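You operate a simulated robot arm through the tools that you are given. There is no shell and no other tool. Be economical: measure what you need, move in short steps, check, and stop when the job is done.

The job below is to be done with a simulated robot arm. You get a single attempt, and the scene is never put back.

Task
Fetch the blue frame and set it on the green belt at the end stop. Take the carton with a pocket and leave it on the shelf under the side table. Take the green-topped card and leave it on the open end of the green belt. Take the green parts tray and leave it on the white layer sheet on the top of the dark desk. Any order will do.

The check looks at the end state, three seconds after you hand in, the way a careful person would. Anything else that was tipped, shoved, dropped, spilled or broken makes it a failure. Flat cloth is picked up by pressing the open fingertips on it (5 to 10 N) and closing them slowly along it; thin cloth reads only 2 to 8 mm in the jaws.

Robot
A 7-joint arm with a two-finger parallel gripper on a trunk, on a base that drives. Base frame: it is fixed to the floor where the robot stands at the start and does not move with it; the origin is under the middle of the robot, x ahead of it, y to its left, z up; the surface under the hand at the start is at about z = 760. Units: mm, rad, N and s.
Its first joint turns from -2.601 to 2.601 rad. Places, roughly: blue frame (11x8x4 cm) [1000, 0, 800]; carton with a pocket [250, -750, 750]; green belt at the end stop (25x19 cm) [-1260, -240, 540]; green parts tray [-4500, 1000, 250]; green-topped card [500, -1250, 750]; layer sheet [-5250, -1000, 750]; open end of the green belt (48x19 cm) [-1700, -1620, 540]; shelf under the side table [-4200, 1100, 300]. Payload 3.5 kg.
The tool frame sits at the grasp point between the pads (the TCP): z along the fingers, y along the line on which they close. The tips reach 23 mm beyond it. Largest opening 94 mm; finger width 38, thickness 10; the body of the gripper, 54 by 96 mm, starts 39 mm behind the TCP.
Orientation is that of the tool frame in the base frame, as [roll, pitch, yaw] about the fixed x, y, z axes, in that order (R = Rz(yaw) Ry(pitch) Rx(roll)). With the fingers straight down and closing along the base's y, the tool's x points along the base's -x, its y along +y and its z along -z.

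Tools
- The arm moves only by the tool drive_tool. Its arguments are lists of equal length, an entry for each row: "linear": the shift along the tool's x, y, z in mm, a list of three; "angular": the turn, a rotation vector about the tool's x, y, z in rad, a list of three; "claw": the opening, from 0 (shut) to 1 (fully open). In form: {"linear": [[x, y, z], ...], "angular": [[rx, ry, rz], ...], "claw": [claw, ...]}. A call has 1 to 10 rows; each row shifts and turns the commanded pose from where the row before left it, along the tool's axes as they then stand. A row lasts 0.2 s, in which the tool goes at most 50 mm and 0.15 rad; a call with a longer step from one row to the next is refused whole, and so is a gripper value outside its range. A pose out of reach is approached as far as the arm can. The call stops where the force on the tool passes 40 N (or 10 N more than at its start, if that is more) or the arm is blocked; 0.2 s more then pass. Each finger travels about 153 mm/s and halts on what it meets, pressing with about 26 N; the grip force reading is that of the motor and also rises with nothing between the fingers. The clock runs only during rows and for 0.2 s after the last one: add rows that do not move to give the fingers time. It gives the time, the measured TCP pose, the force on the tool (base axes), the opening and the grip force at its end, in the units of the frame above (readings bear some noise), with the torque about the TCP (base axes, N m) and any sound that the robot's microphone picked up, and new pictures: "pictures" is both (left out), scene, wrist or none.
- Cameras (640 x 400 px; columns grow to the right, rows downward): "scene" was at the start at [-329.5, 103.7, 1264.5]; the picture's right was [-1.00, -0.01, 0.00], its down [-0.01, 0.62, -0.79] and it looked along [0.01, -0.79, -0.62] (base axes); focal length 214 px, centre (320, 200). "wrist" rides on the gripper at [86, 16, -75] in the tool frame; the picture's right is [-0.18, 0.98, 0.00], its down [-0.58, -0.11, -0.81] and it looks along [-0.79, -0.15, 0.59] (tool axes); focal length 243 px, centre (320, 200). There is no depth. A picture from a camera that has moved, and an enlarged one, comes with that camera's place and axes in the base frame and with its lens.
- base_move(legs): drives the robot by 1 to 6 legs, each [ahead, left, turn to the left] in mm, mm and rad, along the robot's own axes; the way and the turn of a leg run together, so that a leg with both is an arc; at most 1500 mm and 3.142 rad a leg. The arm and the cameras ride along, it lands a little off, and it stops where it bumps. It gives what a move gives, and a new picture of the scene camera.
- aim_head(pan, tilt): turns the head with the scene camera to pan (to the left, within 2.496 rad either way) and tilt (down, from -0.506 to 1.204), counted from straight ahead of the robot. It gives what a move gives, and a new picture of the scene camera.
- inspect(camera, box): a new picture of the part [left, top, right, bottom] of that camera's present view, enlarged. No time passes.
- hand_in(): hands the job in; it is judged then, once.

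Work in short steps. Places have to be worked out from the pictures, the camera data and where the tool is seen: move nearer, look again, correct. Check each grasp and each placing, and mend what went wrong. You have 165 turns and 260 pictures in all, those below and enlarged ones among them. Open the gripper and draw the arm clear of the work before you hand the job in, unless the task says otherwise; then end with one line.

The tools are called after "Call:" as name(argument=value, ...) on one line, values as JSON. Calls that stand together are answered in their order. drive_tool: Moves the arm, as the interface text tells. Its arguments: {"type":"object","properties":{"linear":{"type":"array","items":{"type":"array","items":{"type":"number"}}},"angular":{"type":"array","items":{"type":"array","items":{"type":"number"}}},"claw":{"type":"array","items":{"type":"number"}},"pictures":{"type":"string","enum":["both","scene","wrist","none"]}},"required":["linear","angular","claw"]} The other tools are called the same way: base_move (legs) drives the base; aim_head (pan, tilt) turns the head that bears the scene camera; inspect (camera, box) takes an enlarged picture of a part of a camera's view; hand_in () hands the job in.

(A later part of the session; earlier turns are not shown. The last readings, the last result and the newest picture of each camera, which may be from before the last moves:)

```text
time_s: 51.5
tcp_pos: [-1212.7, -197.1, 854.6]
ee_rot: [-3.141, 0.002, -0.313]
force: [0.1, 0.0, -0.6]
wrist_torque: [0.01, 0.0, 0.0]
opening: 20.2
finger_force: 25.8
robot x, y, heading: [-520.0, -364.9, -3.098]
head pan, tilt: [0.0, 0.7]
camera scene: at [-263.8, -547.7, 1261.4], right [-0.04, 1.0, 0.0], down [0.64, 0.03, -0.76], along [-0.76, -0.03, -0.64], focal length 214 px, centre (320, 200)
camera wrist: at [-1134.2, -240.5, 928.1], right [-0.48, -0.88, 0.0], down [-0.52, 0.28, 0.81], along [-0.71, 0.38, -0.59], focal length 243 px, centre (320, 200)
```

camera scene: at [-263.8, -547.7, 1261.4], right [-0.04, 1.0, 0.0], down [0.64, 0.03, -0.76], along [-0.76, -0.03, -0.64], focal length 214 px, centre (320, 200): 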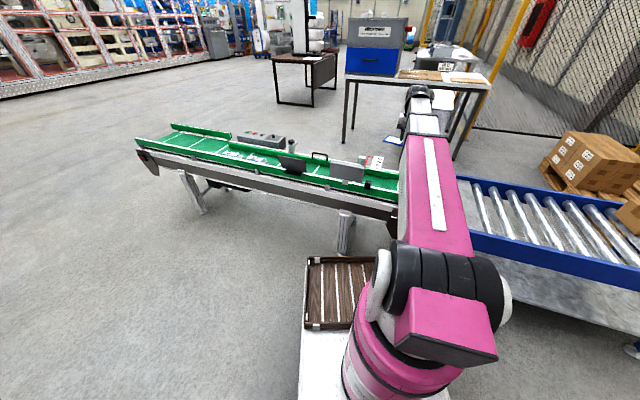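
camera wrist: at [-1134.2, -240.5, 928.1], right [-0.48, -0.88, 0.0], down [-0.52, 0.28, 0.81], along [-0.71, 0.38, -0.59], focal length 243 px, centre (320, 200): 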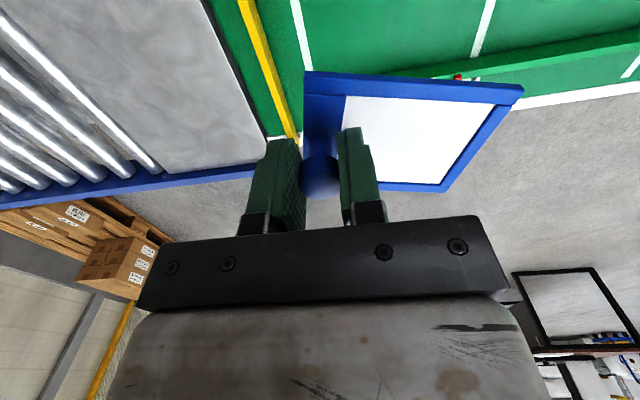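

Bay measured: the yellow bar is at its end, with the centreline as given. I'll centre the frame at about (−1256,−228) and descend to just above the belt.

Call:
drive_tool(linear=[[-13, -3, 40], [-13, -2, 40], [0, 0, 45], [0, 0, 45], [0, 0, 45], [0, 0, 30], [0, 0, 15]], angular=[[0, 0, 0], [0, 0, 0], [0, 0, 0], [0, 0, 0], [0, 0, 0], [0, 0, 0], [0, 0, 0]], claw=[0, 0, 0, 0, 0, 0, 0])

```text
time_s: 53.1
tcp_pos: [-1237.5, -184.6, 590.9]
ee_rot: [3.141, 0.003, -0.312]
force: [-0.3, 0.9, -0.1]
wrist_torque: [0.02, -0.02, 0.02]
opening: 20.6
finger_force: 26.1
robot x, y, heading: [-512.5, -368.8, -3.098]
head pan, tilt: [0.0, 0.7]
camera scene: at [-263.8, -547.8, 1261.3], right [-0.04, 1.0, 0.0], down [0.64, 0.03, -0.76], along [-0.76, -0.03, -0.64], focal length 214 px, centre (320, 200)
camera wrist: at [-1159.1, -227.1, 665.9], right [-0.48, -0.88, 0.0], down [-0.52, 0.28, 0.81], along [-0.71, 0.38, -0.59], focal length 243 px, centre (320, 200)
```

scene: 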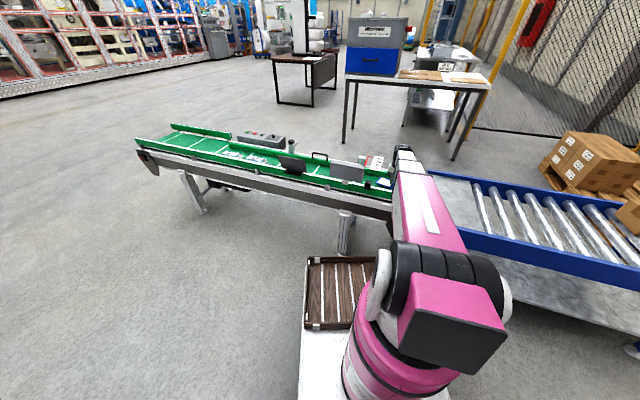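
wrist: 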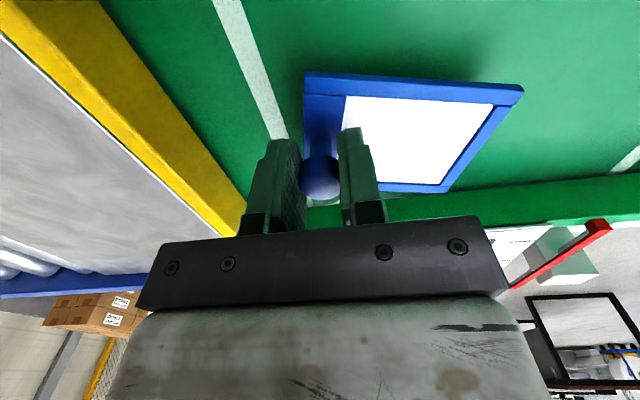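

Well placed over the bay. I'll lower in small steps until it touches.

Call:
drive_tool(linear=[[0, 0, 6], [0, 0, 4], [0, 0, 3], [0, 0, 2], [0, 0, 1]], angular=[[0, 0, 0], [0, 0, 0], [0, 0, 0], [0, 0, 0], [0, 0, 0]], claw=[0, 0, 0, 0, 0], pictures="wrist")

```text
time_s: 54.3
tcp_pos: [-1237.0, -185.4, 577.5]
ee_rot: [3.139, 0.001, -0.311]
force: [0.6, -0.3, -0.6]
wrist_torque: [0.01, -0.04, 0.02]
opening: 20.3
finger_force: 25.9
robot x, y, heading: [-519.0, -366.7, -3.103]
head pan, tilt: [0.0, 0.7]
camera wrist: at [-1158.0, -227.9, 651.1], right [-0.48, -0.88, 0.0], down [-0.52, 0.28, 0.81], along [-0.71, 0.38, -0.59], focal length 243 px, centre (320, 200)
```

wrist: 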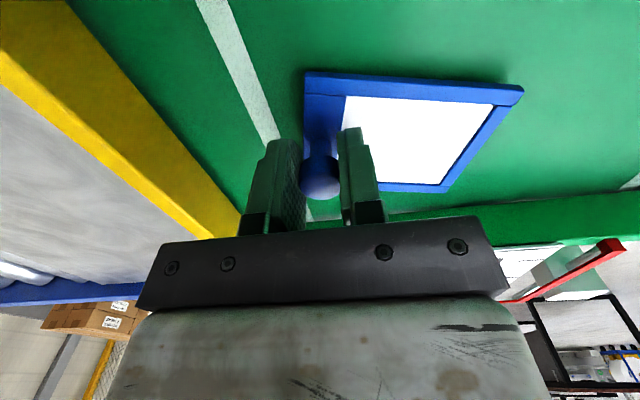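

Call:
drive_tool(linear=[[0, 0, 2], [0, 0, 2], [0, 0, 2], [0, 0, 0]], angular=[[0, 0, 0], [0, 0, 0], [0, 0, 0], [0, 0, 0]], claw=[0, 0, 0, 0], pictures="none")

```text
time_s: 55.3
tcp_pos: [-1237.3, -185.9, 571.9]
ee_rot: [3.141, 0.001, -0.309]
force: [0.0, 0.8, -1.1]
wrist_torque: [0.0, 0.02, -0.03]
opening: 20.5
finger_force: 26.3
robot x, y, heading: [-518.9, -367.4, -3.1]
head pan, tilt: [0.0, 0.7]
```

Still no contact at 572; continuing in 2 mm steps with pauses.

Call:
drive_tool(linear=[[0, 0, 2], [0, 0, 2], [0, 0, 2], [0, 0, 0]], angular=[[0, 0, 0], [0, 0, 0], [0, 0, 0], [0, 0, 0]], claw=[0, 0, 0, 0], pictures="wrist")

```text
time_s: 56.3
tcp_pos: [-1235.2, -186.1, 566.2]
ee_rot: [-3.141, 0.002, -0.311]
force: [-2.9, -0.1, 22.0]
wrist_torque: [0.01, 0.18, 0.03]
opening: 20.6
finger_force: 25.7
robot x, y, heading: [-519.9, -366.9, -3.097]
head pan, tilt: [0.0, 0.7]
camera wrist: at [-1156.9, -228.7, 640.1], right [-0.48, -0.88, 0.0], down [-0.52, 0.28, 0.81], along [-0.71, 0.38, -0.59], focal length 243 px, centre (320, 200)
```

wrist: 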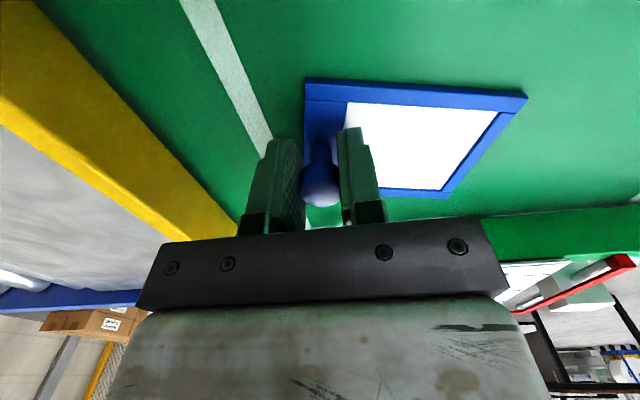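

Contact at 22 N. I'll back off 1 mm, open, and lift.

Call:
drive_tool(linear=[[0, 0, -2], [0, 0, 0], [0, 0, 0], [0, 0, 0], [0, 0, -20], [0, 0, -40], [0, 0, -40], [0, 0, -40]], angular=[[0, 0, 0], [0, 0, 0], [0, 0, 0], [0, 0, 0], [0, 0, 0], [0, 0, 0], [0, 0, 0], [0, 0, 0]], claw=[0, 0.3, 0.5, 0.5, 0.5, 0.5, 0.5, 0.5], pictures="wrist")

```text
time_s: 58.1
tcp_pos: [-1233.3, -186.4, 707.0]
ee_rot: [-3.141, 0.0, -0.312]
force: [-0.7, 0.2, 0.4]
wrist_torque: [-0.02, 0.01, -0.02]
opening: 47.0
finger_force: 0.0
robot x, y, heading: [-514.8, -367.4, -3.101]
head pan, tilt: [0.0, 0.7]
camera wrist: at [-1155.0, -229.2, 782.5], right [-0.48, -0.88, 0.0], down [-0.52, 0.28, 0.81], along [-0.71, 0.38, -0.59], focal length 243 px, centre (320, 200)
```

wrist: 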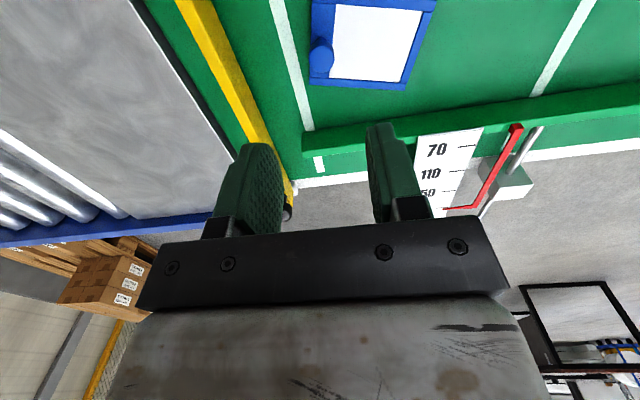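

The frame sits flat in the bay. Next, the card: raise the arm and drive around to the south side of the wooden table.

Call:
drive_tool(linear=[[0, 0, -45], [0, 0, -45], [0, 0, -45], [0, 0, -45], [0, 0, -45], [0, 0, -45]], angular=[[0, 0, 0], [0, 0, 0], [0, 0, 0], [0, 0, 0], [0, 0, 0], [0, 0, 0]], claw=[0.5, 0.5, 0.5, 0.5, 0.5, 0.5], pictures="scene")

Call:
base_move(legs=[[80, 1480, 0]])

Call:
base_move(legs=[[0, 0, -1.61]])

```text
time_s: 59.5
tcp_pos: [-1235.8, -183.8, 975.2]
ee_rot: [3.141, 0.003, -0.31]
force: [0.3, -0.6, -1.0]
wrist_torque: [0.02, 0.0, 0.02]
opening: 46.8
finger_force: 0.1
robot x, y, heading: [-514.3, -366.6, -3.101]
head pan, tilt: [0.0, 0.7]
camera scene: at [-263.8, -547.8, 1261.3], right [-0.04, 1.0, 0.0], down [0.64, 0.03, -0.76], along [-0.76, -0.03, -0.64], focal length 214 px, centre (320, 200)
```

scene: 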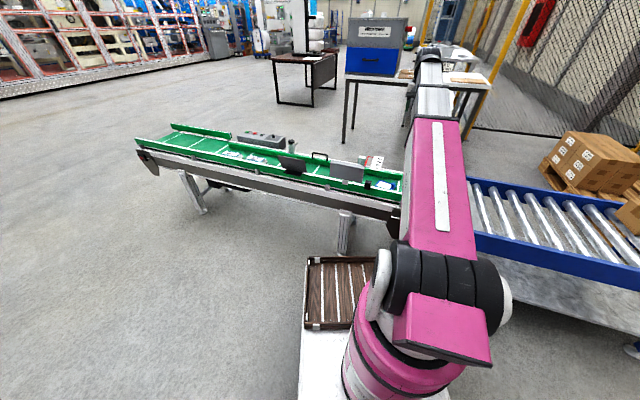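

```text
time_s: 66.8
tcp_pos: [-1282.7, -1605.9, 974.6]
ee_rot: [-3.141, 0.002, -0.364]
force: [0.2, -0.6, 0.0]
wrist_torque: [0.04, 0.01, 0.0]
opening: 47.2
finger_force: 0.1
robot x, y, heading: [-573.1, -1828.6, 3.131]
head pan, tilt: [0.0, 0.7]
camera scene: at [-333.7, -2021.3, 1261.3], right [0.01, 1.0, 0.0], down [0.64, -0.01, -0.76], along [-0.76, 0.01, -0.64], focal length 214 px, centre (320, 200)
```

scene: 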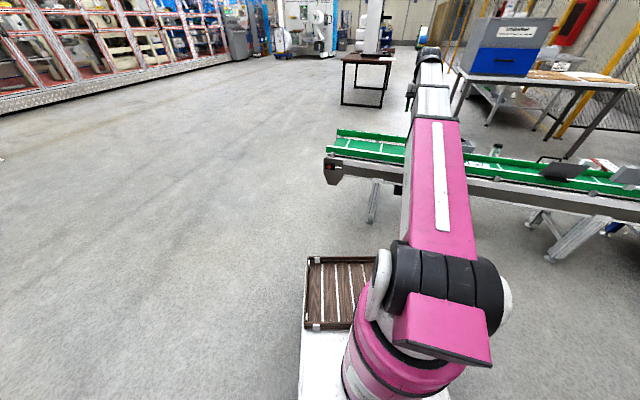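

```text
time_s: 71.1
tcp_pos: [-317.4, -1132.6, 976.5]
ee_rot: [3.142, 0.001, -1.987]
force: [-1.0, 0.0, -0.4]
wrist_torque: [0.01, 0.02, -0.03]
opening: 47.1
finger_force: 0.0
robot x, y, heading: [-577.9, -1826.6, 1.509]
head pan, tilt: [0.0, 0.7]
camera scene: at [-781.7, -2060.9, 1261.3], right [1.0, -0.06, 0.0], down [-0.04, -0.64, -0.76], along [0.05, 0.76, -0.64], focal length 214 px, centre (320, 200)
```

scene: 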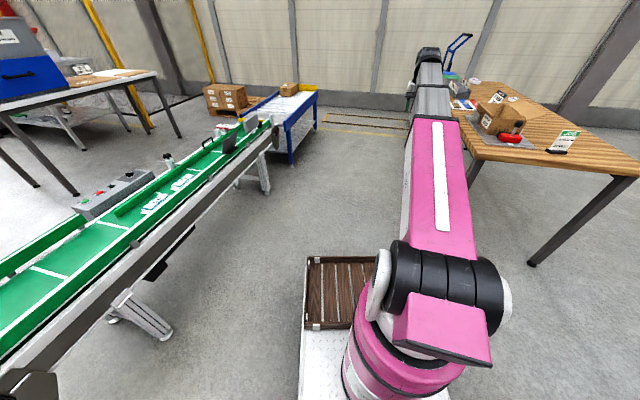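

The green-topped card is visible near (494,−1150), front facing this side. I'll pull the arm in slightly and drive right.

Call:
drive_tool(linear=[[40, 0, -10], [45, 0, -10]], angular=[[0, 0, 0], [0, 0, 0]], claw=[0.5, 0.5], pictures="none")

Call:
base_move(legs=[[0, -900, 0.06]])

Call:
inspect(camera="scene", box=[200, 60, 440, 210])

```text
time_s: 71.7
tcp_pos: [-349.8, -1210.3, 992.8]
ee_rot: [3.141, 0.002, -1.988]
force: [-0.3, -0.4, -0.1]
wrist_torque: [0.01, 0.0, 0.01]
opening: 47.1
finger_force: 0.1
robot x, y, heading: [-577.0, -1826.9, 1.505]
head pan, tilt: [0.0, 0.7]
```

```text
time_s: 76.4
tcp_pos: [495.5, -1221.3, 992.7]
ee_rot: [-3.141, 0.001, -1.913]
force: [-1.2, -0.3, 0.7]
wrist_torque: [-0.03, 0.0, -0.02]
opening: 46.8
finger_force: 0.0
robot x, y, heading: [315.1, -1854.4, 1.579]
head pan, tilt: [0.0, 0.7]
camera scene: at [126.1, -2099.8, 1261.3], right [1.0, 0.01, 0.0], down [0.01, -0.64, -0.76], along [-0.01, 0.76, -0.64], focal length 214 px, centre (320, 200)
```

scene: 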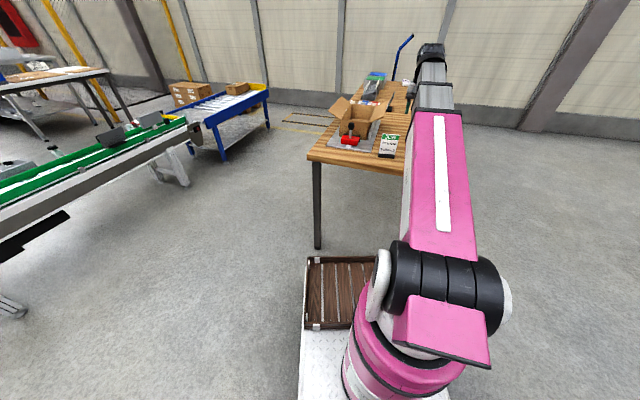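

```text
2.67 times, centred on (320, 135) of scene
camera zoom: at [126.1, -2099.8, 1261.3], right [1.0, 0.01, 0.0], down [0.01, -0.64, -0.76], along [-0.01, 0.76, -0.64], focal length 572 px, centre (320, 373)
```

zoom: 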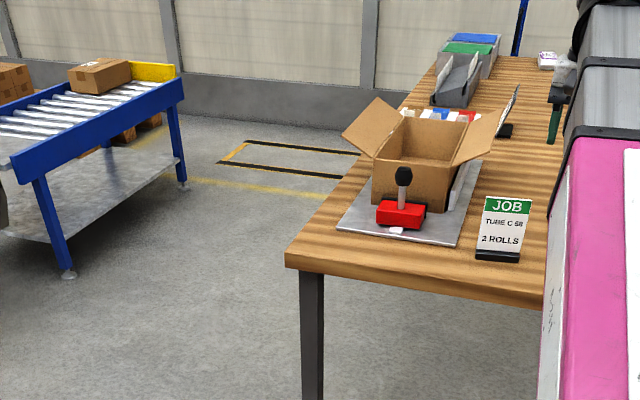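

Card: "JOB / TUBE C 58 / 2 ROLLS" with green header, standing in a holder near (433,−1175), top z≈864. I'll get a wrist view from a little back.

Call:
drive_tool(linear=[[0, 40, 0], [0, 40, 0]], angular=[[0, 0, 0], [0, 0, 0]], claw=[0.5, 0.5], pictures="wrist")

```text
time_s: 77.0
tcp_pos: [420.3, -1193.3, 989.1]
ee_rot: [3.141, 0.004, -1.918]
force: [-1.9, -0.5, -0.8]
wrist_torque: [0.0, 0.02, 0.02]
opening: 46.8
finger_force: 0.1
robot x, y, heading: [314.4, -1852.4, 1.58]
head pan, tilt: [0.0, 0.7]
camera wrist: at [376.4, -1270.9, 1063.9], right [-0.86, 0.51, 0.0], down [0.3, 0.51, 0.81], along [0.41, 0.7, -0.59], focal length 243 px, centre (320, 200)
```

wrist: 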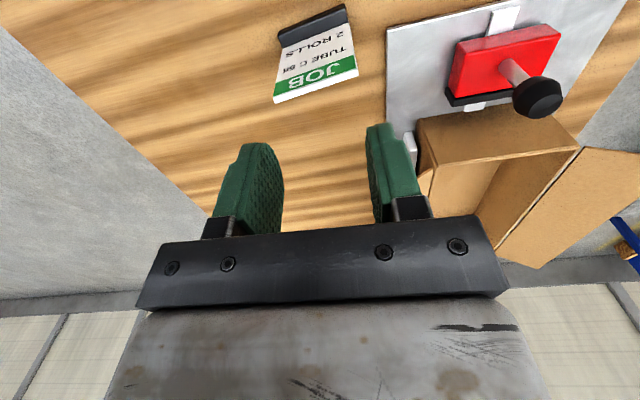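

The card's line runs about −12° from x, centre (435,−1180) near its top. I'll rotate the tool +1.71 about base z (−1.71 about tool z) so the fingers close across the card.

Call:
drive_tool(linear=[[0, 0, 0], [0, 0, 0], [0, 0, 0], [0, 0, 0], [0, 0, 0], [0, 0, 0], [0, 0, 0], [0, 0, 0], [0, 0, 0], [0, 0, 0]], angular=[[0, 0, -0.143], [0, 0, -0.143], [0, 0, -0.143], [0, 0, -0.143], [0, 0, -0.143], [0, 0, -0.143], [0, 0, -0.143], [0, 0, -0.143], [0, 0, -0.143], [0, 0, -0.143]], claw=[0.5, 0.5, 0.5, 0.5, 0.5, 0.5, 0.5, 0.5, 0.5, 0.5], pictures="none")

Call:
drive_tool(linear=[[0, 0, 0], [0, 0, 0], [0, 0, 0]], angular=[[0, 0, -0.14], [0, 0, -0.14], [0, 0, 0]], claw=[0.5, 0.5, 0.5], pictures="wrist")

```text
time_s: 79.2
tcp_pos: [418.1, -1192.9, 993.1]
ee_rot: [-3.139, 0.001, -0.483]
force: [1.1, 0.0, 0.2]
wrist_torque: [-0.01, -0.02, -0.01]
opening: 47.2
finger_force: 0.0
robot x, y, heading: [314.5, -1848.7, 1.576]
head pan, tilt: [0.0, 0.7]
```

```text
time_s: 80.0
tcp_pos: [419.4, -1193.8, 992.7]
ee_rot: [-3.141, 0.0, -0.202]
force: [0.4, 0.2, -0.1]
wrist_torque: [-0.02, 0.04, -0.01]
opening: 46.9
finger_force: 0.1
robot x, y, heading: [314.6, -1851.9, 1.579]
head pan, tilt: [0.0, 0.7]
camera wrist: at [502.0, -1228.2, 1066.7], right [-0.38, -0.93, 0.0], down [-0.55, 0.22, 0.81], along [-0.75, 0.31, -0.59], focal length 243 px, centre (320, 200)
```

wrist: 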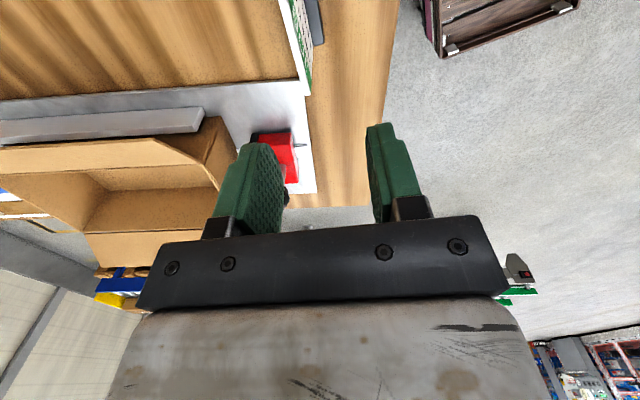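

The card is seen edge-on; consistent. I'll centre over it and descend partway.

Call:
drive_tool(linear=[[13, -18, 0], [0, 0, 30], [0, 0, 30], [0, 0, 25]], angular=[[0, 0, 0.015], [0, 0, 0], [0, 0, 0], [0, 0, 0]], claw=[0.6, 0.6, 0.6, 0.6], pictures="wrist")

```text
time_s: 81.0
tcp_pos: [434.5, -1178.4, 907.9]
ee_rot: [-3.14, 0.001, -0.222]
force: [-0.2, -0.7, -1.0]
wrist_torque: [0.0, -0.01, -0.01]
opening: 56.4
finger_force: 0.1
robot x, y, heading: [313.0, -1852.9, 1.582]
head pan, tilt: [0.0, 0.7]
camera wrist: at [516.3, -1214.2, 981.9], right [-0.39, -0.92, 0.0], down [-0.54, 0.23, 0.81], along [-0.74, 0.32, -0.59], focal length 243 px, centre (320, 200)
```

wrist: 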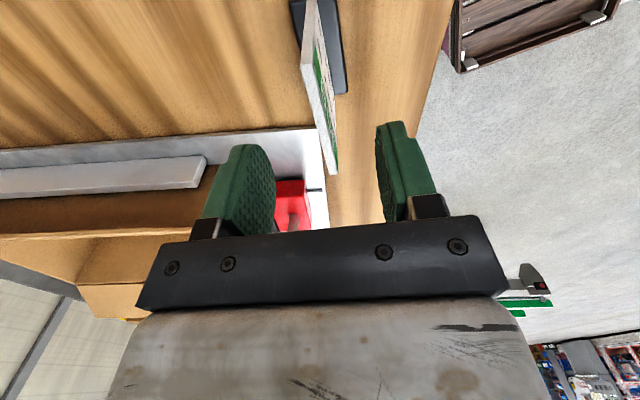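

The card is centred between the fingers. I'll descend to z≈850 and close slowly.

Call:
drive_tool(linear=[[0, 0, 25], [0, 0, 20], [0, 0, 12], [0, 0, 0], [0, 0, 0], [0, 0, 0], [0, 0, 0], [0, 0, 0]], angular=[[0, 0, 0], [0, 0, 0], [0, 0, 0], [0, 0, 0], [0, 0, 0], [0, 0, 0], [0, 0, 0], [0, 0, 0]], claw=[0.6, 0.6, 0.6, 0.4, 0.2, 0.1, 0, 0], pictures="wrist")

```text
time_s: 82.8
tcp_pos: [432.3, -1178.7, 850.6]
ee_rot: [-3.138, 0.001, -0.22]
force: [-0.1, -0.3, 0.9]
wrist_torque: [0.02, -0.04, 0.01]
opening: 5.8
finger_force: 25.8
robot x, y, heading: [316.6, -1852.4, 1.578]
head pan, tilt: [0.0, 0.7]
camera wrist: at [514.5, -1214.4, 924.6], right [-0.39, -0.92, 0.0], down [-0.54, 0.23, 0.81], along [-0.74, 0.32, -0.59], focal length 243 px, centre (320, 200)
```

wrist: 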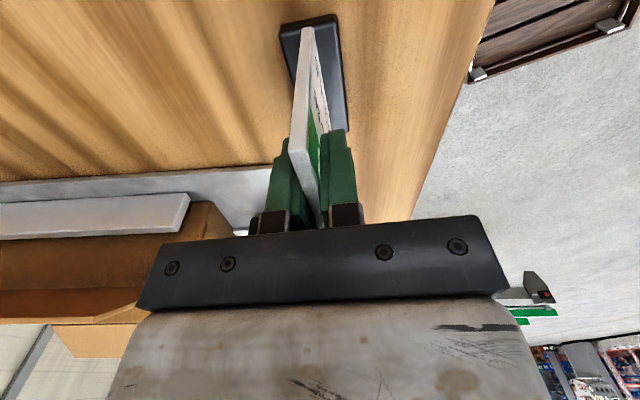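

Gripped (5.8 mm thick). I'll lift slowly and see whether the holder comes along.

Call:
drive_tool(linear=[[0, 0, -10], [0, 0, -15], [0, 0, -25], [0, 0, -25]], angular=[[0, 0, 0], [0, 0, 0], [0, 0, 0], [0, 0, 0]], claw=[0, 0, 0, 0], pictures="wrist")

```text
time_s: 83.8
tcp_pos: [434.1, -1178.0, 927.1]
ee_rot: [-3.14, -0.001, -0.22]
force: [-0.2, -0.1, -0.6]
wrist_torque: [0.02, 0.01, 0.0]
opening: 5.6
finger_force: 26.4
robot x, y, heading: [314.5, -1853.7, 1.577]
head pan, tilt: [0.0, 0.7]
camera wrist: at [515.6, -1213.9, 1000.3], right [-0.39, -0.92, 0.0], down [-0.54, 0.23, 0.81], along [-0.74, 0.32, -0.59], focal length 243 px, centre (320, 200)
```

wrist: 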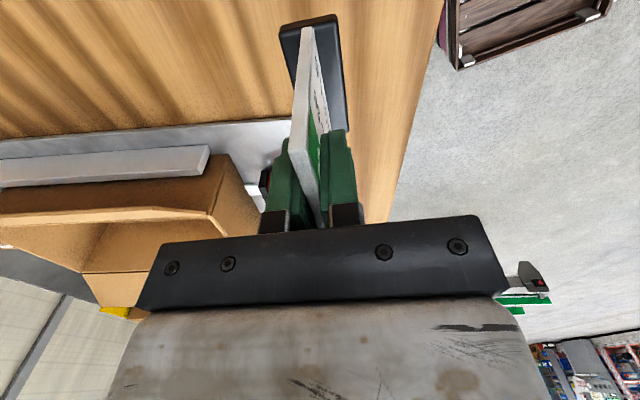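

The holder is attached to the card, so I carry it upright. Raise, turn left to face −x, and drive toward the belt's open end.

Call:
drive_tool(linear=[[0, 0, -35], [0, 0, -35]], angular=[[0, 0, 0], [0, 0, 0]], claw=[0, 0], pictures="none")

Call:
base_move(legs=[[0, 0, 1.56], [1250, 0, 0]])

```text
time_s: 84.4
tcp_pos: [435.2, -1178.9, 995.4]
ee_rot: [-3.141, 0.0, -0.218]
force: [0.2, -0.5, -1.8]
wrist_torque: [0.02, -0.03, 0.03]
opening: 5.9
finger_force: 26.1
robot x, y, heading: [313.3, -1849.0, 1.582]
head pan, tilt: [0.0, 0.7]
```

```text
time_s: 94.5
tcp_pos: [-1602.7, -1735.6, 994.9]
ee_rot: [-3.14, 0.0, 1.351]
force: [0.2, 0.6, -1.2]
wrist_torque: [0.0, -0.04, -0.04]
opening: 5.7
finger_force: 25.5
robot x, y, heading: [-927.4, -1856.5, -3.132]
head pan, tilt: [0.0, 0.7]
camera scene: at [-681.2, -2042.2, 1261.3], right [-0.01, 1.0, 0.0], down [0.64, 0.01, -0.76], along [-0.76, -0.01, -0.64], focal length 214 px, centre (320, 200)
```

scene: 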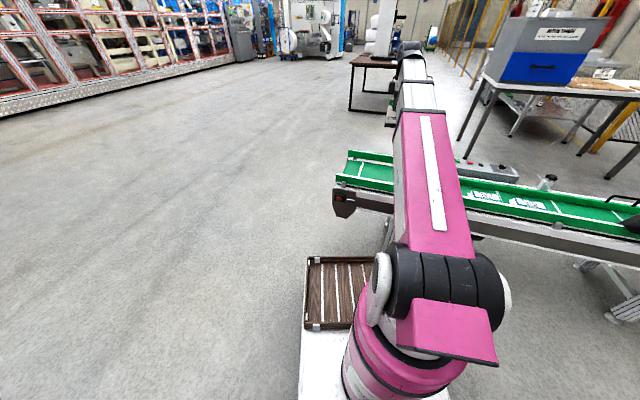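

I'll move the card over the open end centre (−1700,−1620), aligning with the belt, down to about z 720.

Call:
drive_tool(linear=[[21, -27, 0], [21, -27, 0], [21, -27, 0], [21, -27, 20], [0, 0, 45], [0, 0, 45], [0, 0, 45], [0, 0, 45], [0, 0, 45], [0, 0, 20]], angular=[[0, 0, 0], [0, 0, 0], [0, 0, 0], [0, 0, 0], [0, 0, 0.09], [0, 0, 0], [0, 0, 0], [0, 0, 0], [0, 0, 0], [0, 0, 0]], claw=[0, 0, 0, 0, 0, 0, 0, 0, 0, 0])

```text
time_s: 96.7
tcp_pos: [-1689.7, -1628.4, 728.1]
ee_rot: [-3.141, -0.001, 1.263]
force: [-1.0, -0.7, -0.3]
wrist_torque: [-0.02, 0.0, 0.01]
opening: 5.8
finger_force: 26.4
robot x, y, heading: [-928.8, -1851.0, -3.13]
head pan, tilt: [0.0, 0.7]
camera scene: at [-681.2, -2042.2, 1261.4], right [-0.01, 1.0, 0.0], down [0.64, 0.01, -0.76], along [-0.76, -0.01, -0.64], focal length 214 px, centre (320, 200)
camera wrist: at [-1647.4, -1552.6, 803.2], right [0.88, -0.47, 0.0], down [-0.28, -0.52, 0.81], along [-0.38, -0.71, -0.59], focal length 243 px, centre (320, 200)
```

scene: 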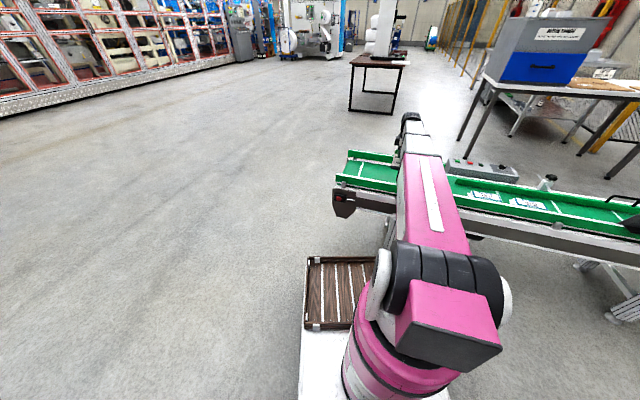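
wrist: 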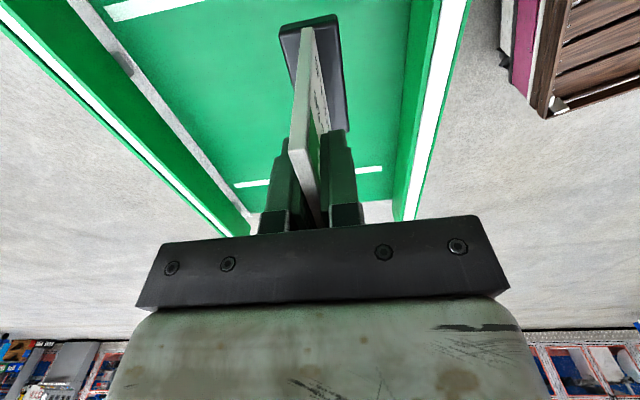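

Belt is clear beneath. I'll shift 12 mm to centre and go down to just above contact (~625).

Call:
drive_tool(linear=[[0, -12, 30], [0, 0, 35], [0, 0, 25], [0, 0, 5], [0, 0, 3], [0, 0, 2], [0, 0, 2], [0, 0, 0]], angular=[[0, 0, 0], [0, 0, 0], [0, 0, 0], [0, 0, 0], [0, 0, 0], [0, 0, 0], [0, 0, 0], [0, 0, 0]], claw=[0, 0, 0, 0, 0, 0, 0, 0], pictures="wrist")

```text
time_s: 98.5
tcp_pos: [-1700.8, -1625.2, 627.7]
ee_rot: [-3.14, -0.001, 1.262]
force: [0.1, -0.2, -1.4]
wrist_torque: [0.03, -0.02, 0.02]
opening: 5.8
finger_force: 25.9
robot x, y, heading: [-929.1, -1852.7, -3.129]
head pan, tilt: [0.0, 0.7]
camera wrist: at [-1658.1, -1550.0, 702.4], right [0.88, -0.47, 0.0], down [-0.28, -0.52, 0.81], along [-0.38, -0.71, -0.59], focal length 243 px, centre (320, 200)
```

wrist: 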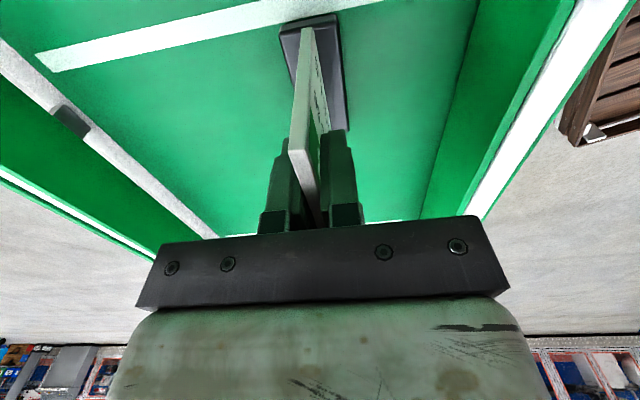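

Call:
drive_tool(linear=[[0, 0, 2], [0, 0, 2], [0, 0, 1], [0, 0, 1], [0, 0, 0]], angular=[[0, 0, 0], [0, 0, 0], [0, 0, 0], [0, 0, 0], [0, 0, 0]], claw=[0, 0, 0, 0, 0], pictures="none")

```text
time_s: 99.7
tcp_pos: [-1700.2, -1625.4, 622.9]
ee_rot: [-3.14, 0.0, 1.262]
force: [2.1, -1.0, 22.5]
wrist_torque: [-0.06, -0.15, 0.0]
opening: 5.8
finger_force: 25.9
robot x, y, heading: [-928.1, -1855.2, -3.127]
head pan, tilt: [0.0, 0.7]
```

Contact. Ease up 1 mm, open, and lift.

Call:
drive_tool(linear=[[0, 0, -1], [0, 0, 0], [0, 0, 0], [0, 0, 0], [0, 0, 0], [0, 0, -20], [0, 0, -40], [0, 0, -40], [0, 0, -40]], angular=[[0, 0, 0], [0, 0, 0], [0, 0, 0], [0, 0, 0], [0, 0, 0], [0, 0, 0], [0, 0, 0], [0, 0, 0], [0, 0, 0]], claw=[0, 0.15, 0.35, 0.5, 0.6, 0.6, 0.6, 0.6, 0.6], pictures="wrist")

```text
time_s: 101.7
tcp_pos: [-1700.8, -1625.2, 766.1]
ee_rot: [-3.14, 0.001, 1.262]
force: [-0.1, -0.4, -0.9]
wrist_torque: [0.0, -0.03, 0.01]
opening: 56.6
finger_force: 0.1
robot x, y, heading: [-925.6, -1861.3, -3.133]
head pan, tilt: [0.0, 0.7]
camera wrist: at [-1658.9, -1549.1, 839.6], right [0.88, -0.47, 0.0], down [-0.28, -0.52, 0.81], along [-0.38, -0.71, -0.59], focal length 243 px, centre (320, 200)
```

wrist: 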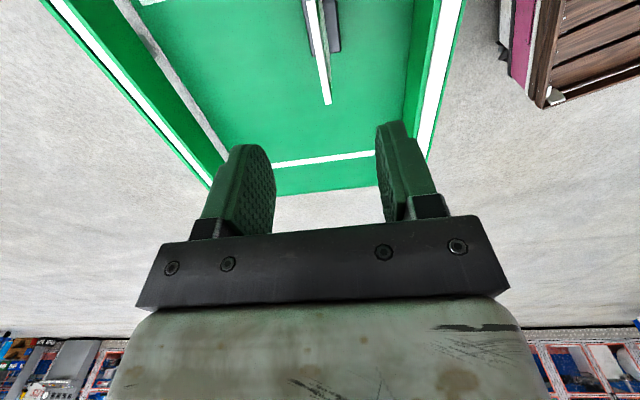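

The card stands upright on the belt. Now for the carton: raise and retract the arm, back off, turn around, and drive to the west side of the table.

Call:
drive_tool(linear=[[0, 0, -45], [0, 0, -45], [0, 0, -45], [0, 0, -45], [0, 0, -45], [0, 40, 0], [0, 40, 0], [0, 30, 0]], angular=[[0, 0, 0], [0, 0, 0], [0, 0, 0], [0, 0, 0], [0, 0, 0], [0, 0, 0], [0, 0, 0], [0, 0, 0]], claw=[0.6, 0.6, 0.6, 0.6, 0.6, 0.6, 0.6, 0.6], pictures="none")

Call:
base_move(legs=[[-370, 0, 0], [0, 0, 3.13], [0, 950, 0]])

```text
time_s: 103.5
tcp_pos: [-1596.1, -1660.0, 988.0]
ee_rot: [-3.139, 0.001, 1.264]
force: [0.0, -0.2, -0.2]
wrist_torque: [-0.03, -0.01, 0.03]
opening: 56.4
finger_force: 0.0
robot x, y, heading: [-927.4, -1852.3, -3.129]
head pan, tilt: [0.0, 0.7]
```

```text
time_s: 118.0
tcp_pos: [67.9, -1026.8, 990.0]
ee_rot: [-3.14, -0.001, -1.842]
force: [1.3, -0.8, -0.4]
wrist_torque: [0.02, 0.01, 0.03]
opening: 56.3
finger_force: 0.1
robot x, y, heading: [-608.9, -856.4, 0.043]
head pan, tilt: [0.0, 0.7]
camera scene: at [-862.5, -680.0, 1261.3], right [0.05, -1.0, 0.0], down [-0.64, -0.03, -0.76], along [0.76, 0.04, -0.64], focal length 214 px, centre (320, 200)
```

scene: 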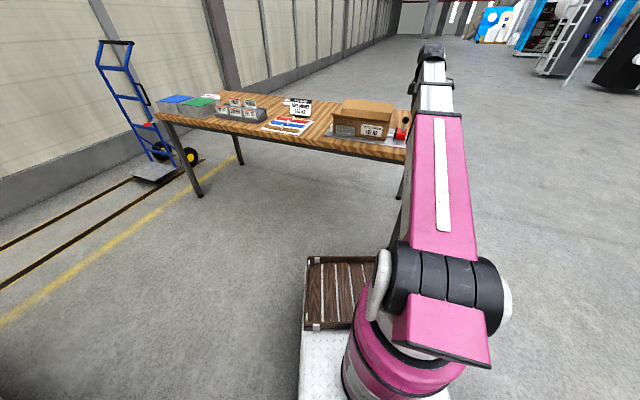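

The carton looks different from here; I'll zoom in.

Call:
inspect(camera="scene", box=[300, 80, 428, 160])

Call:
inspect(camera="wrist", box=[0, 0, 640, 400])

```text
5.00 times, centred on (364, 120) of scene
camera zoom: at [-862.5, -680.0, 1261.3], right [0.05, -1.0, 0.0], down [-0.64, -0.03, -0.76], along [0.76, 0.04, -0.64], focal length 1072 px, centre (100, 600)
```

zoom: 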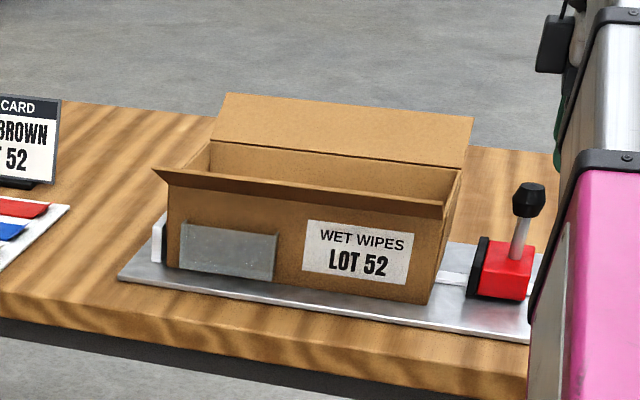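

```text
1.00 times, centred on (320, 200) of wrist (not enlarged: the box is as wide or as high as the picture)
camera zoom: at [30.1, -1107.6, 1062.9], right [-0.9, 0.44, 0.0], down [0.26, 0.53, 0.81], along [0.36, 0.72, -0.59], focal length 243 px, centre (320, 200)
```

zoom: 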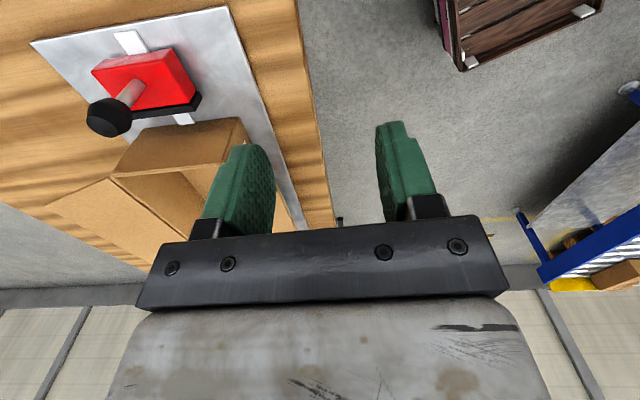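

The carton has a grey pocket on its west face and splayed flaps; its wall must be gripped in a way suited to the shelf. I'll scout the shelf and move the tray first, driving round the south end of the belt.

Call:
base_move(legs=[[0, 0, -1.6], [0, 0, -1.58], [0, 1500, 0]])

Call:
base_move(legs=[[1500, 0, 0]])

```text
time_s: 133.3
tcp_pos: [-1267.1, -2201.7, 988.1]
ee_rot: [-3.139, 0.0, 1.269]
force: [-0.8, -0.3, -0.4]
wrist_torque: [-0.02, -0.01, 0.04]
opening: 56.3
finger_force: 0.1
robot x, y, heading: [-598.4, -2390.3, -3.122]
head pan, tilt: [0.0, 0.7]
camera scene: at [-348.1, -2575.8, 1261.3], right [-0.02, 1.0, 0.0], down [0.64, 0.01, -0.76], along [-0.76, -0.01, -0.64], focal length 214 px, centre (320, 200)
```

scene: 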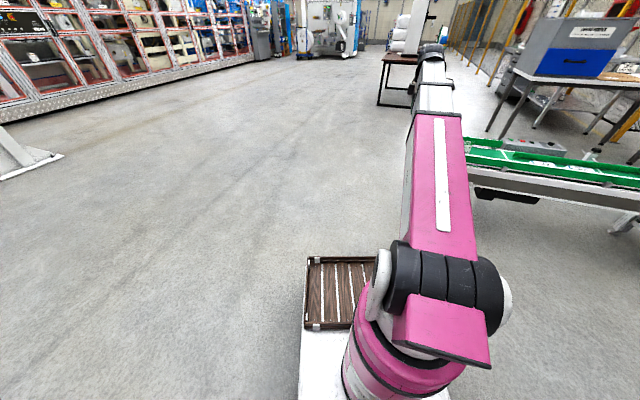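

```text
time_s: 141.0
tcp_pos: [-2829.5, -2245.0, 988.4]
ee_rot: [-3.14, 0.002, 1.281]
force: [0.5, 0.5, 0.9]
wrist_torque: [0.01, 0.02, 0.02]
opening: 56.5
finger_force: 0.1
robot x, y, heading: [-2159.7, -2431.0, -3.113]
head pan, tilt: [0.0, 0.7]
camera scene: at [-1907.1, -2610.5, 1261.3], right [-0.03, 1.0, 0.0], down [0.64, 0.02, -0.76], along [-0.76, -0.02, -0.64], focal length 214 px, centre (320, 200)
```

scene: 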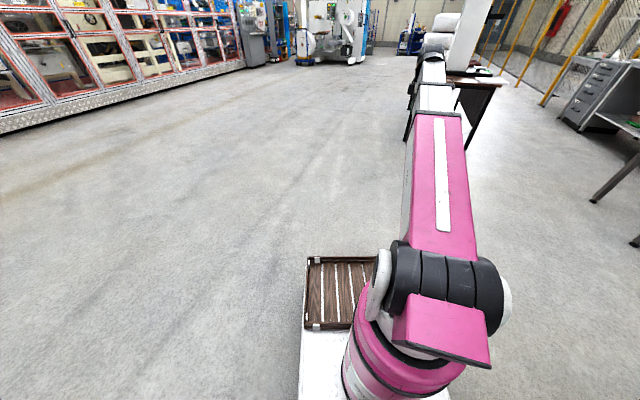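

I'll look to the right to see the desk, side table, and shelf.

Call:
aim_head(pan=-0.7, tilt=0.35)

Call:
inspect(camera="scene", box=[160, 60, 480, 260])

```text
time_s: 142.1
tcp_pos: [-2828.8, -2244.6, 988.0]
ee_rot: [-3.14, -0.001, 1.281]
force: [-0.1, 0.1, 0.2]
wrist_torque: [0.01, -0.01, 0.01]
opening: 56.4
finger_force: 0.0
robot x, y, heading: [-2159.9, -2430.3, -3.113]
head pan, tilt: [-0.7, 0.351]
camera scene: at [-1895.1, -2550.3, 1292.7], right [0.62, 0.78, 0.0], down [0.27, -0.21, -0.94], along [-0.74, 0.58, -0.34], focal length 214 px, centre (320, 200)
```

scene: 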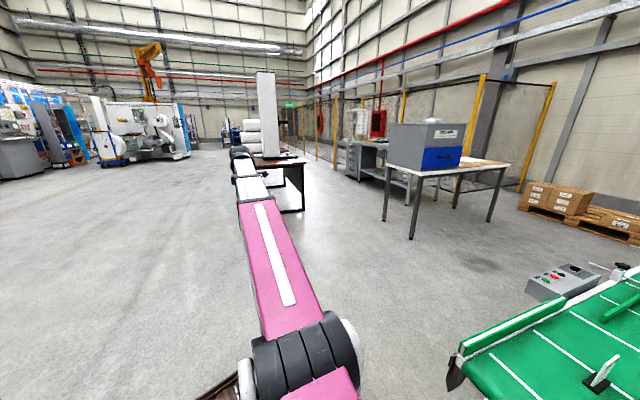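

```text
2.00 times, centred on (320, 160) of scene
camera zoom: at [-1895.1, -2550.3, 1292.7], right [0.62, 0.78, 0.0], down [0.27, -0.21, -0.94], along [-0.74, 0.58, -0.34], focal length 429 px, centre (320, 280)
```

zoom: 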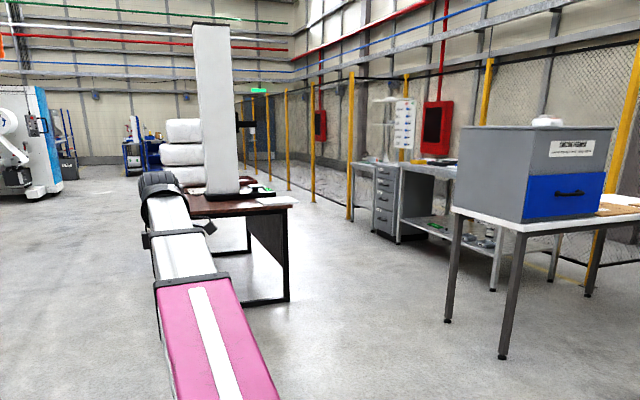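

The card stands on the belt end. The workbench with drawers and a shelf (green item on it) is the side table. I'll drive around toward it, facing it (heading ≈1.26).

Call:
base_move(legs=[[1000, 0, 0], [0, 0, -1.9], [720, 620, 0], [720, 620, 0]])

Call:
aim_head(pan=0.3, tilt=0.3)

```text
time_s: 160.8
tcp_pos: [-3674.7, -180.4, 988.7]
ee_rot: [-3.14, -0.001, -0.554]
force: [0.0, 0.1, 0.5]
wrist_torque: [-0.03, -0.03, 0.01]
opening: 56.3
finger_force: 0.1
robot x, y, heading: [-4027.0, -781.8, 1.336]
head pan, tilt: [-0.7, 0.351]
camera scene: at [-4214.1, -1001.8, 1292.7], right [0.59, -0.81, 0.0], down [-0.28, -0.2, -0.94], along [0.76, 0.56, -0.34], focal length 214 px, centre (320, 200)
```

scene: 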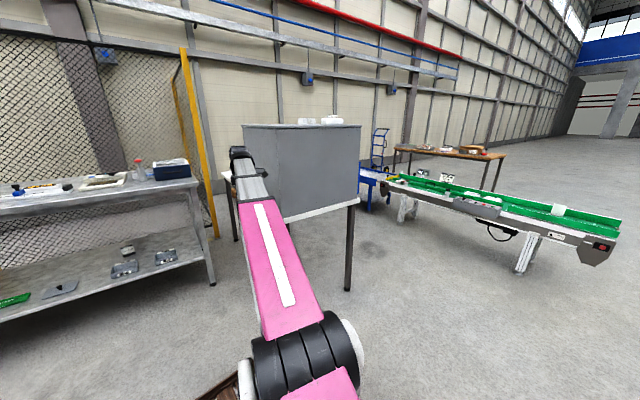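

```text
time_s: 162.1
tcp_pos: [-3673.7, -179.6, 988.3]
ee_rot: [-3.14, -0.001, -0.555]
force: [-0.6, -0.2, 0.3]
wrist_torque: [0.01, 0.0, 0.02]
opening: 56.2
finger_force: 0.0
robot x, y, heading: [-4025.7, -782.0, 1.337]
head pan, tilt: [0.3, 0.3]
camera scene: at [-4295.0, -963.9, 1297.5], right [1.0, 0.06, 0.0], down [0.02, -0.3, -0.96], along [-0.06, 0.95, -0.3], focal length 214 px, centre (320, 200)
```

scene: 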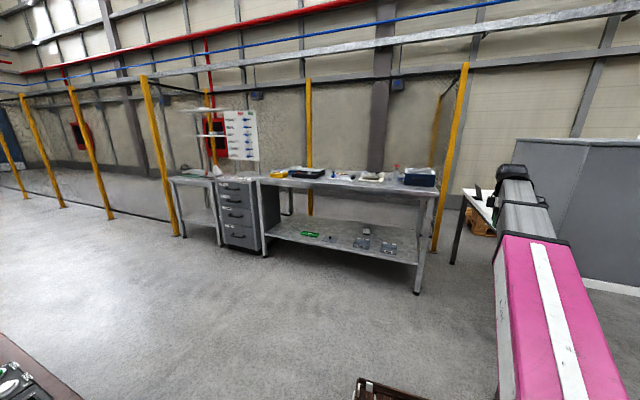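

The workbench's shelf holds the tray and several parts. Zooming in.

Call:
inspect(camera="scene", box=[250, 150, 450, 275])

```text
3.20 times, centred on (350, 212) of scene
camera zoom: at [-4295.0, -963.9, 1297.5], right [1.0, 0.06, 0.0], down [0.02, -0.3, -0.96], along [-0.06, 0.95, -0.3], focal length 686 px, centre (224, 160)
```

zoom: 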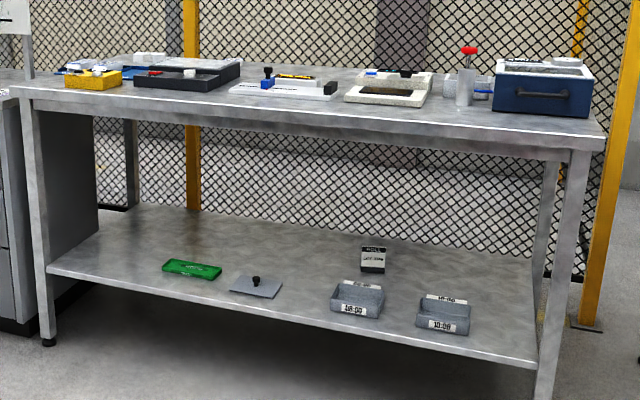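

Tray is near the shelf front at about (−4530,1100). Before driving closer I'll check where the dark desk is.

Call:
aim_head(pan=1.5, tilt=0.5)

```text
time_s: 163.5
tcp_pos: [-3673.9, -179.1, 988.5]
ee_rot: [-3.141, 0.0, -0.557]
force: [0.0, 0.1, 0.3]
wrist_torque: [-0.02, 0.0, -0.01]
opening: 56.3
finger_force: 0.1
robot x, y, heading: [-4027.6, -778.9, 1.336]
head pan, tilt: [1.499, 0.499]
camera scene: at [-4375.7, -1029.5, 1279.1], right [0.3, 0.95, 0.0], down [0.46, -0.15, -0.88], along [-0.84, 0.27, -0.48], focal length 214 px, centre (320, 200)
```

scene: 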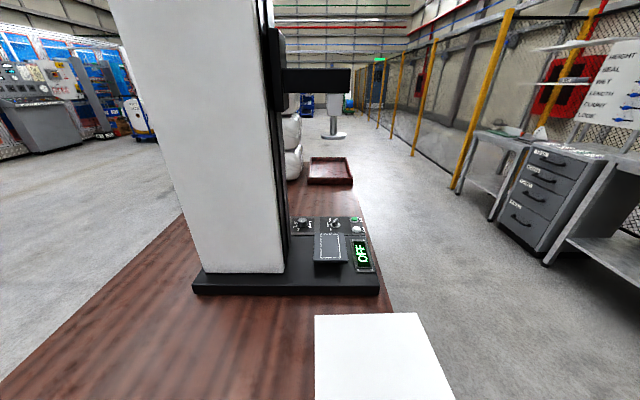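

The desk's north edge runs behind-left; the white sheet is at its east end, near (−4567,−832). I'll centre the arm ahead, then drive forward and left in front of the shelf's tray.

Call:
drive_tool(linear=[[-37, 18, 0], [-37, 18, 0], [-37, 18, 0], [-37, 18, 0], [-36, 18, 0]], angular=[[0, 0, 0], [0, 0, 0], [0, 0, 0], [0, 0, 0], [0, 0, 0]], claw=[0.6, 0.6, 0.6, 0.6, 0.6], pictures="none")

Call:
base_move(legs=[[620, 0, 0], [157, 978, -0.08]])

Call:
aim_head(pan=-0.1, tilt=0.6)

```text
time_s: 164.7
tcp_pos: [-3877.7, -157.8, 987.1]
ee_rot: [-3.141, 0.0, -0.556]
force: [-0.8, 0.0, 0.4]
wrist_torque: [0.02, 0.01, -0.02]
opening: 56.5
finger_force: 0.0
robot x, y, heading: [-4025.2, -776.9, 1.335]
head pan, tilt: [1.499, 0.499]
```

```text
time_s: 172.9
tcp_pos: [-4549.3, 853.4, 987.6]
ee_rot: [-3.14, -0.001, -0.648]
force: [0.2, 0.3, 0.6]
wrist_torque: [0.01, 0.0, 0.04]
opening: 56.5
finger_force: 0.1
robot x, y, heading: [-4759.0, 252.4, 1.239]
head pan, tilt: [1.499, 0.499]
camera scene: at [-5126.9, 32.2, 1279.1], right [0.39, 0.92, 0.0], down [0.44, -0.19, -0.88], along [-0.81, 0.34, -0.48], focal length 214 px, centre (320, 200)
```

scene: 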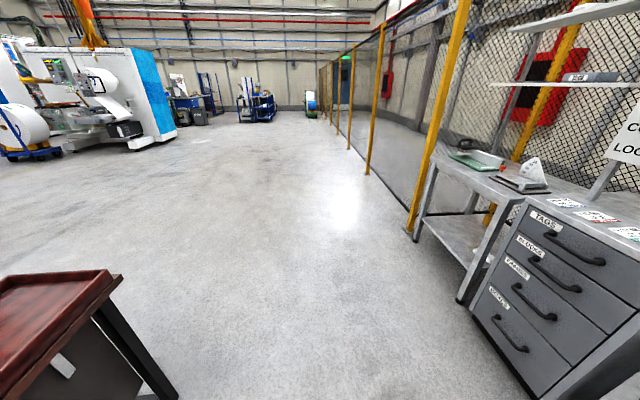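

```text
time_s: 174.6
tcp_pos: [-4548.9, 854.2, 987.9]
ee_rot: [-3.14, 0.0, -0.647]
force: [0.7, -0.7, 0.3]
wrist_torque: [-0.01, -0.02, 0.02]
opening: 56.5
finger_force: 0.1
robot x, y, heading: [-4755.7, 246.2, 1.24]
head pan, tilt: [-0.099, 0.6]
camera scene: at [-5006.5, 77.2, 1270.0], right [0.91, -0.41, 0.0], down [-0.23, -0.51, -0.83], along [0.34, 0.75, -0.56], focal length 214 px, centre (320, 200)
```

scene: 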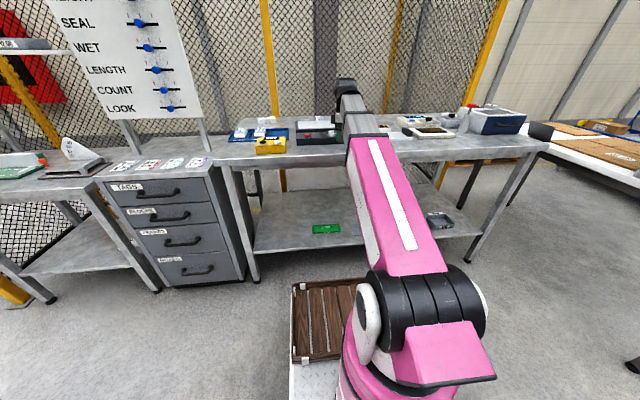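

Zoom onto the tray on the shelf.

Call:
inspect(camera="scene", box=[240, 160, 400, 260])

```text
4.00 times, centred on (320, 210) of scene
camera zoom: at [-5006.5, 77.2, 1270.0], right [0.91, -0.41, 0.0], down [-0.23, -0.51, -0.83], along [0.34, 0.75, -0.56], focal length 858 px, centre (320, 160)
```

zoom: 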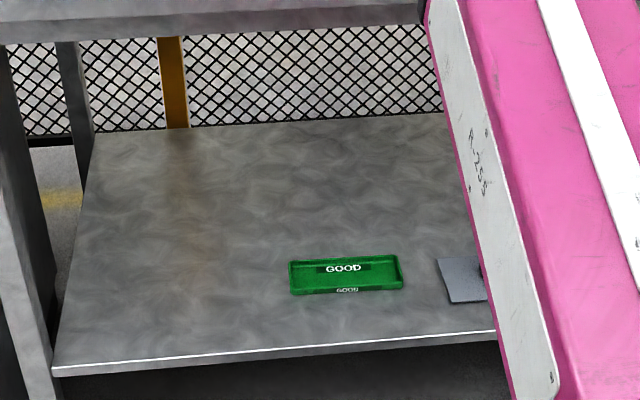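

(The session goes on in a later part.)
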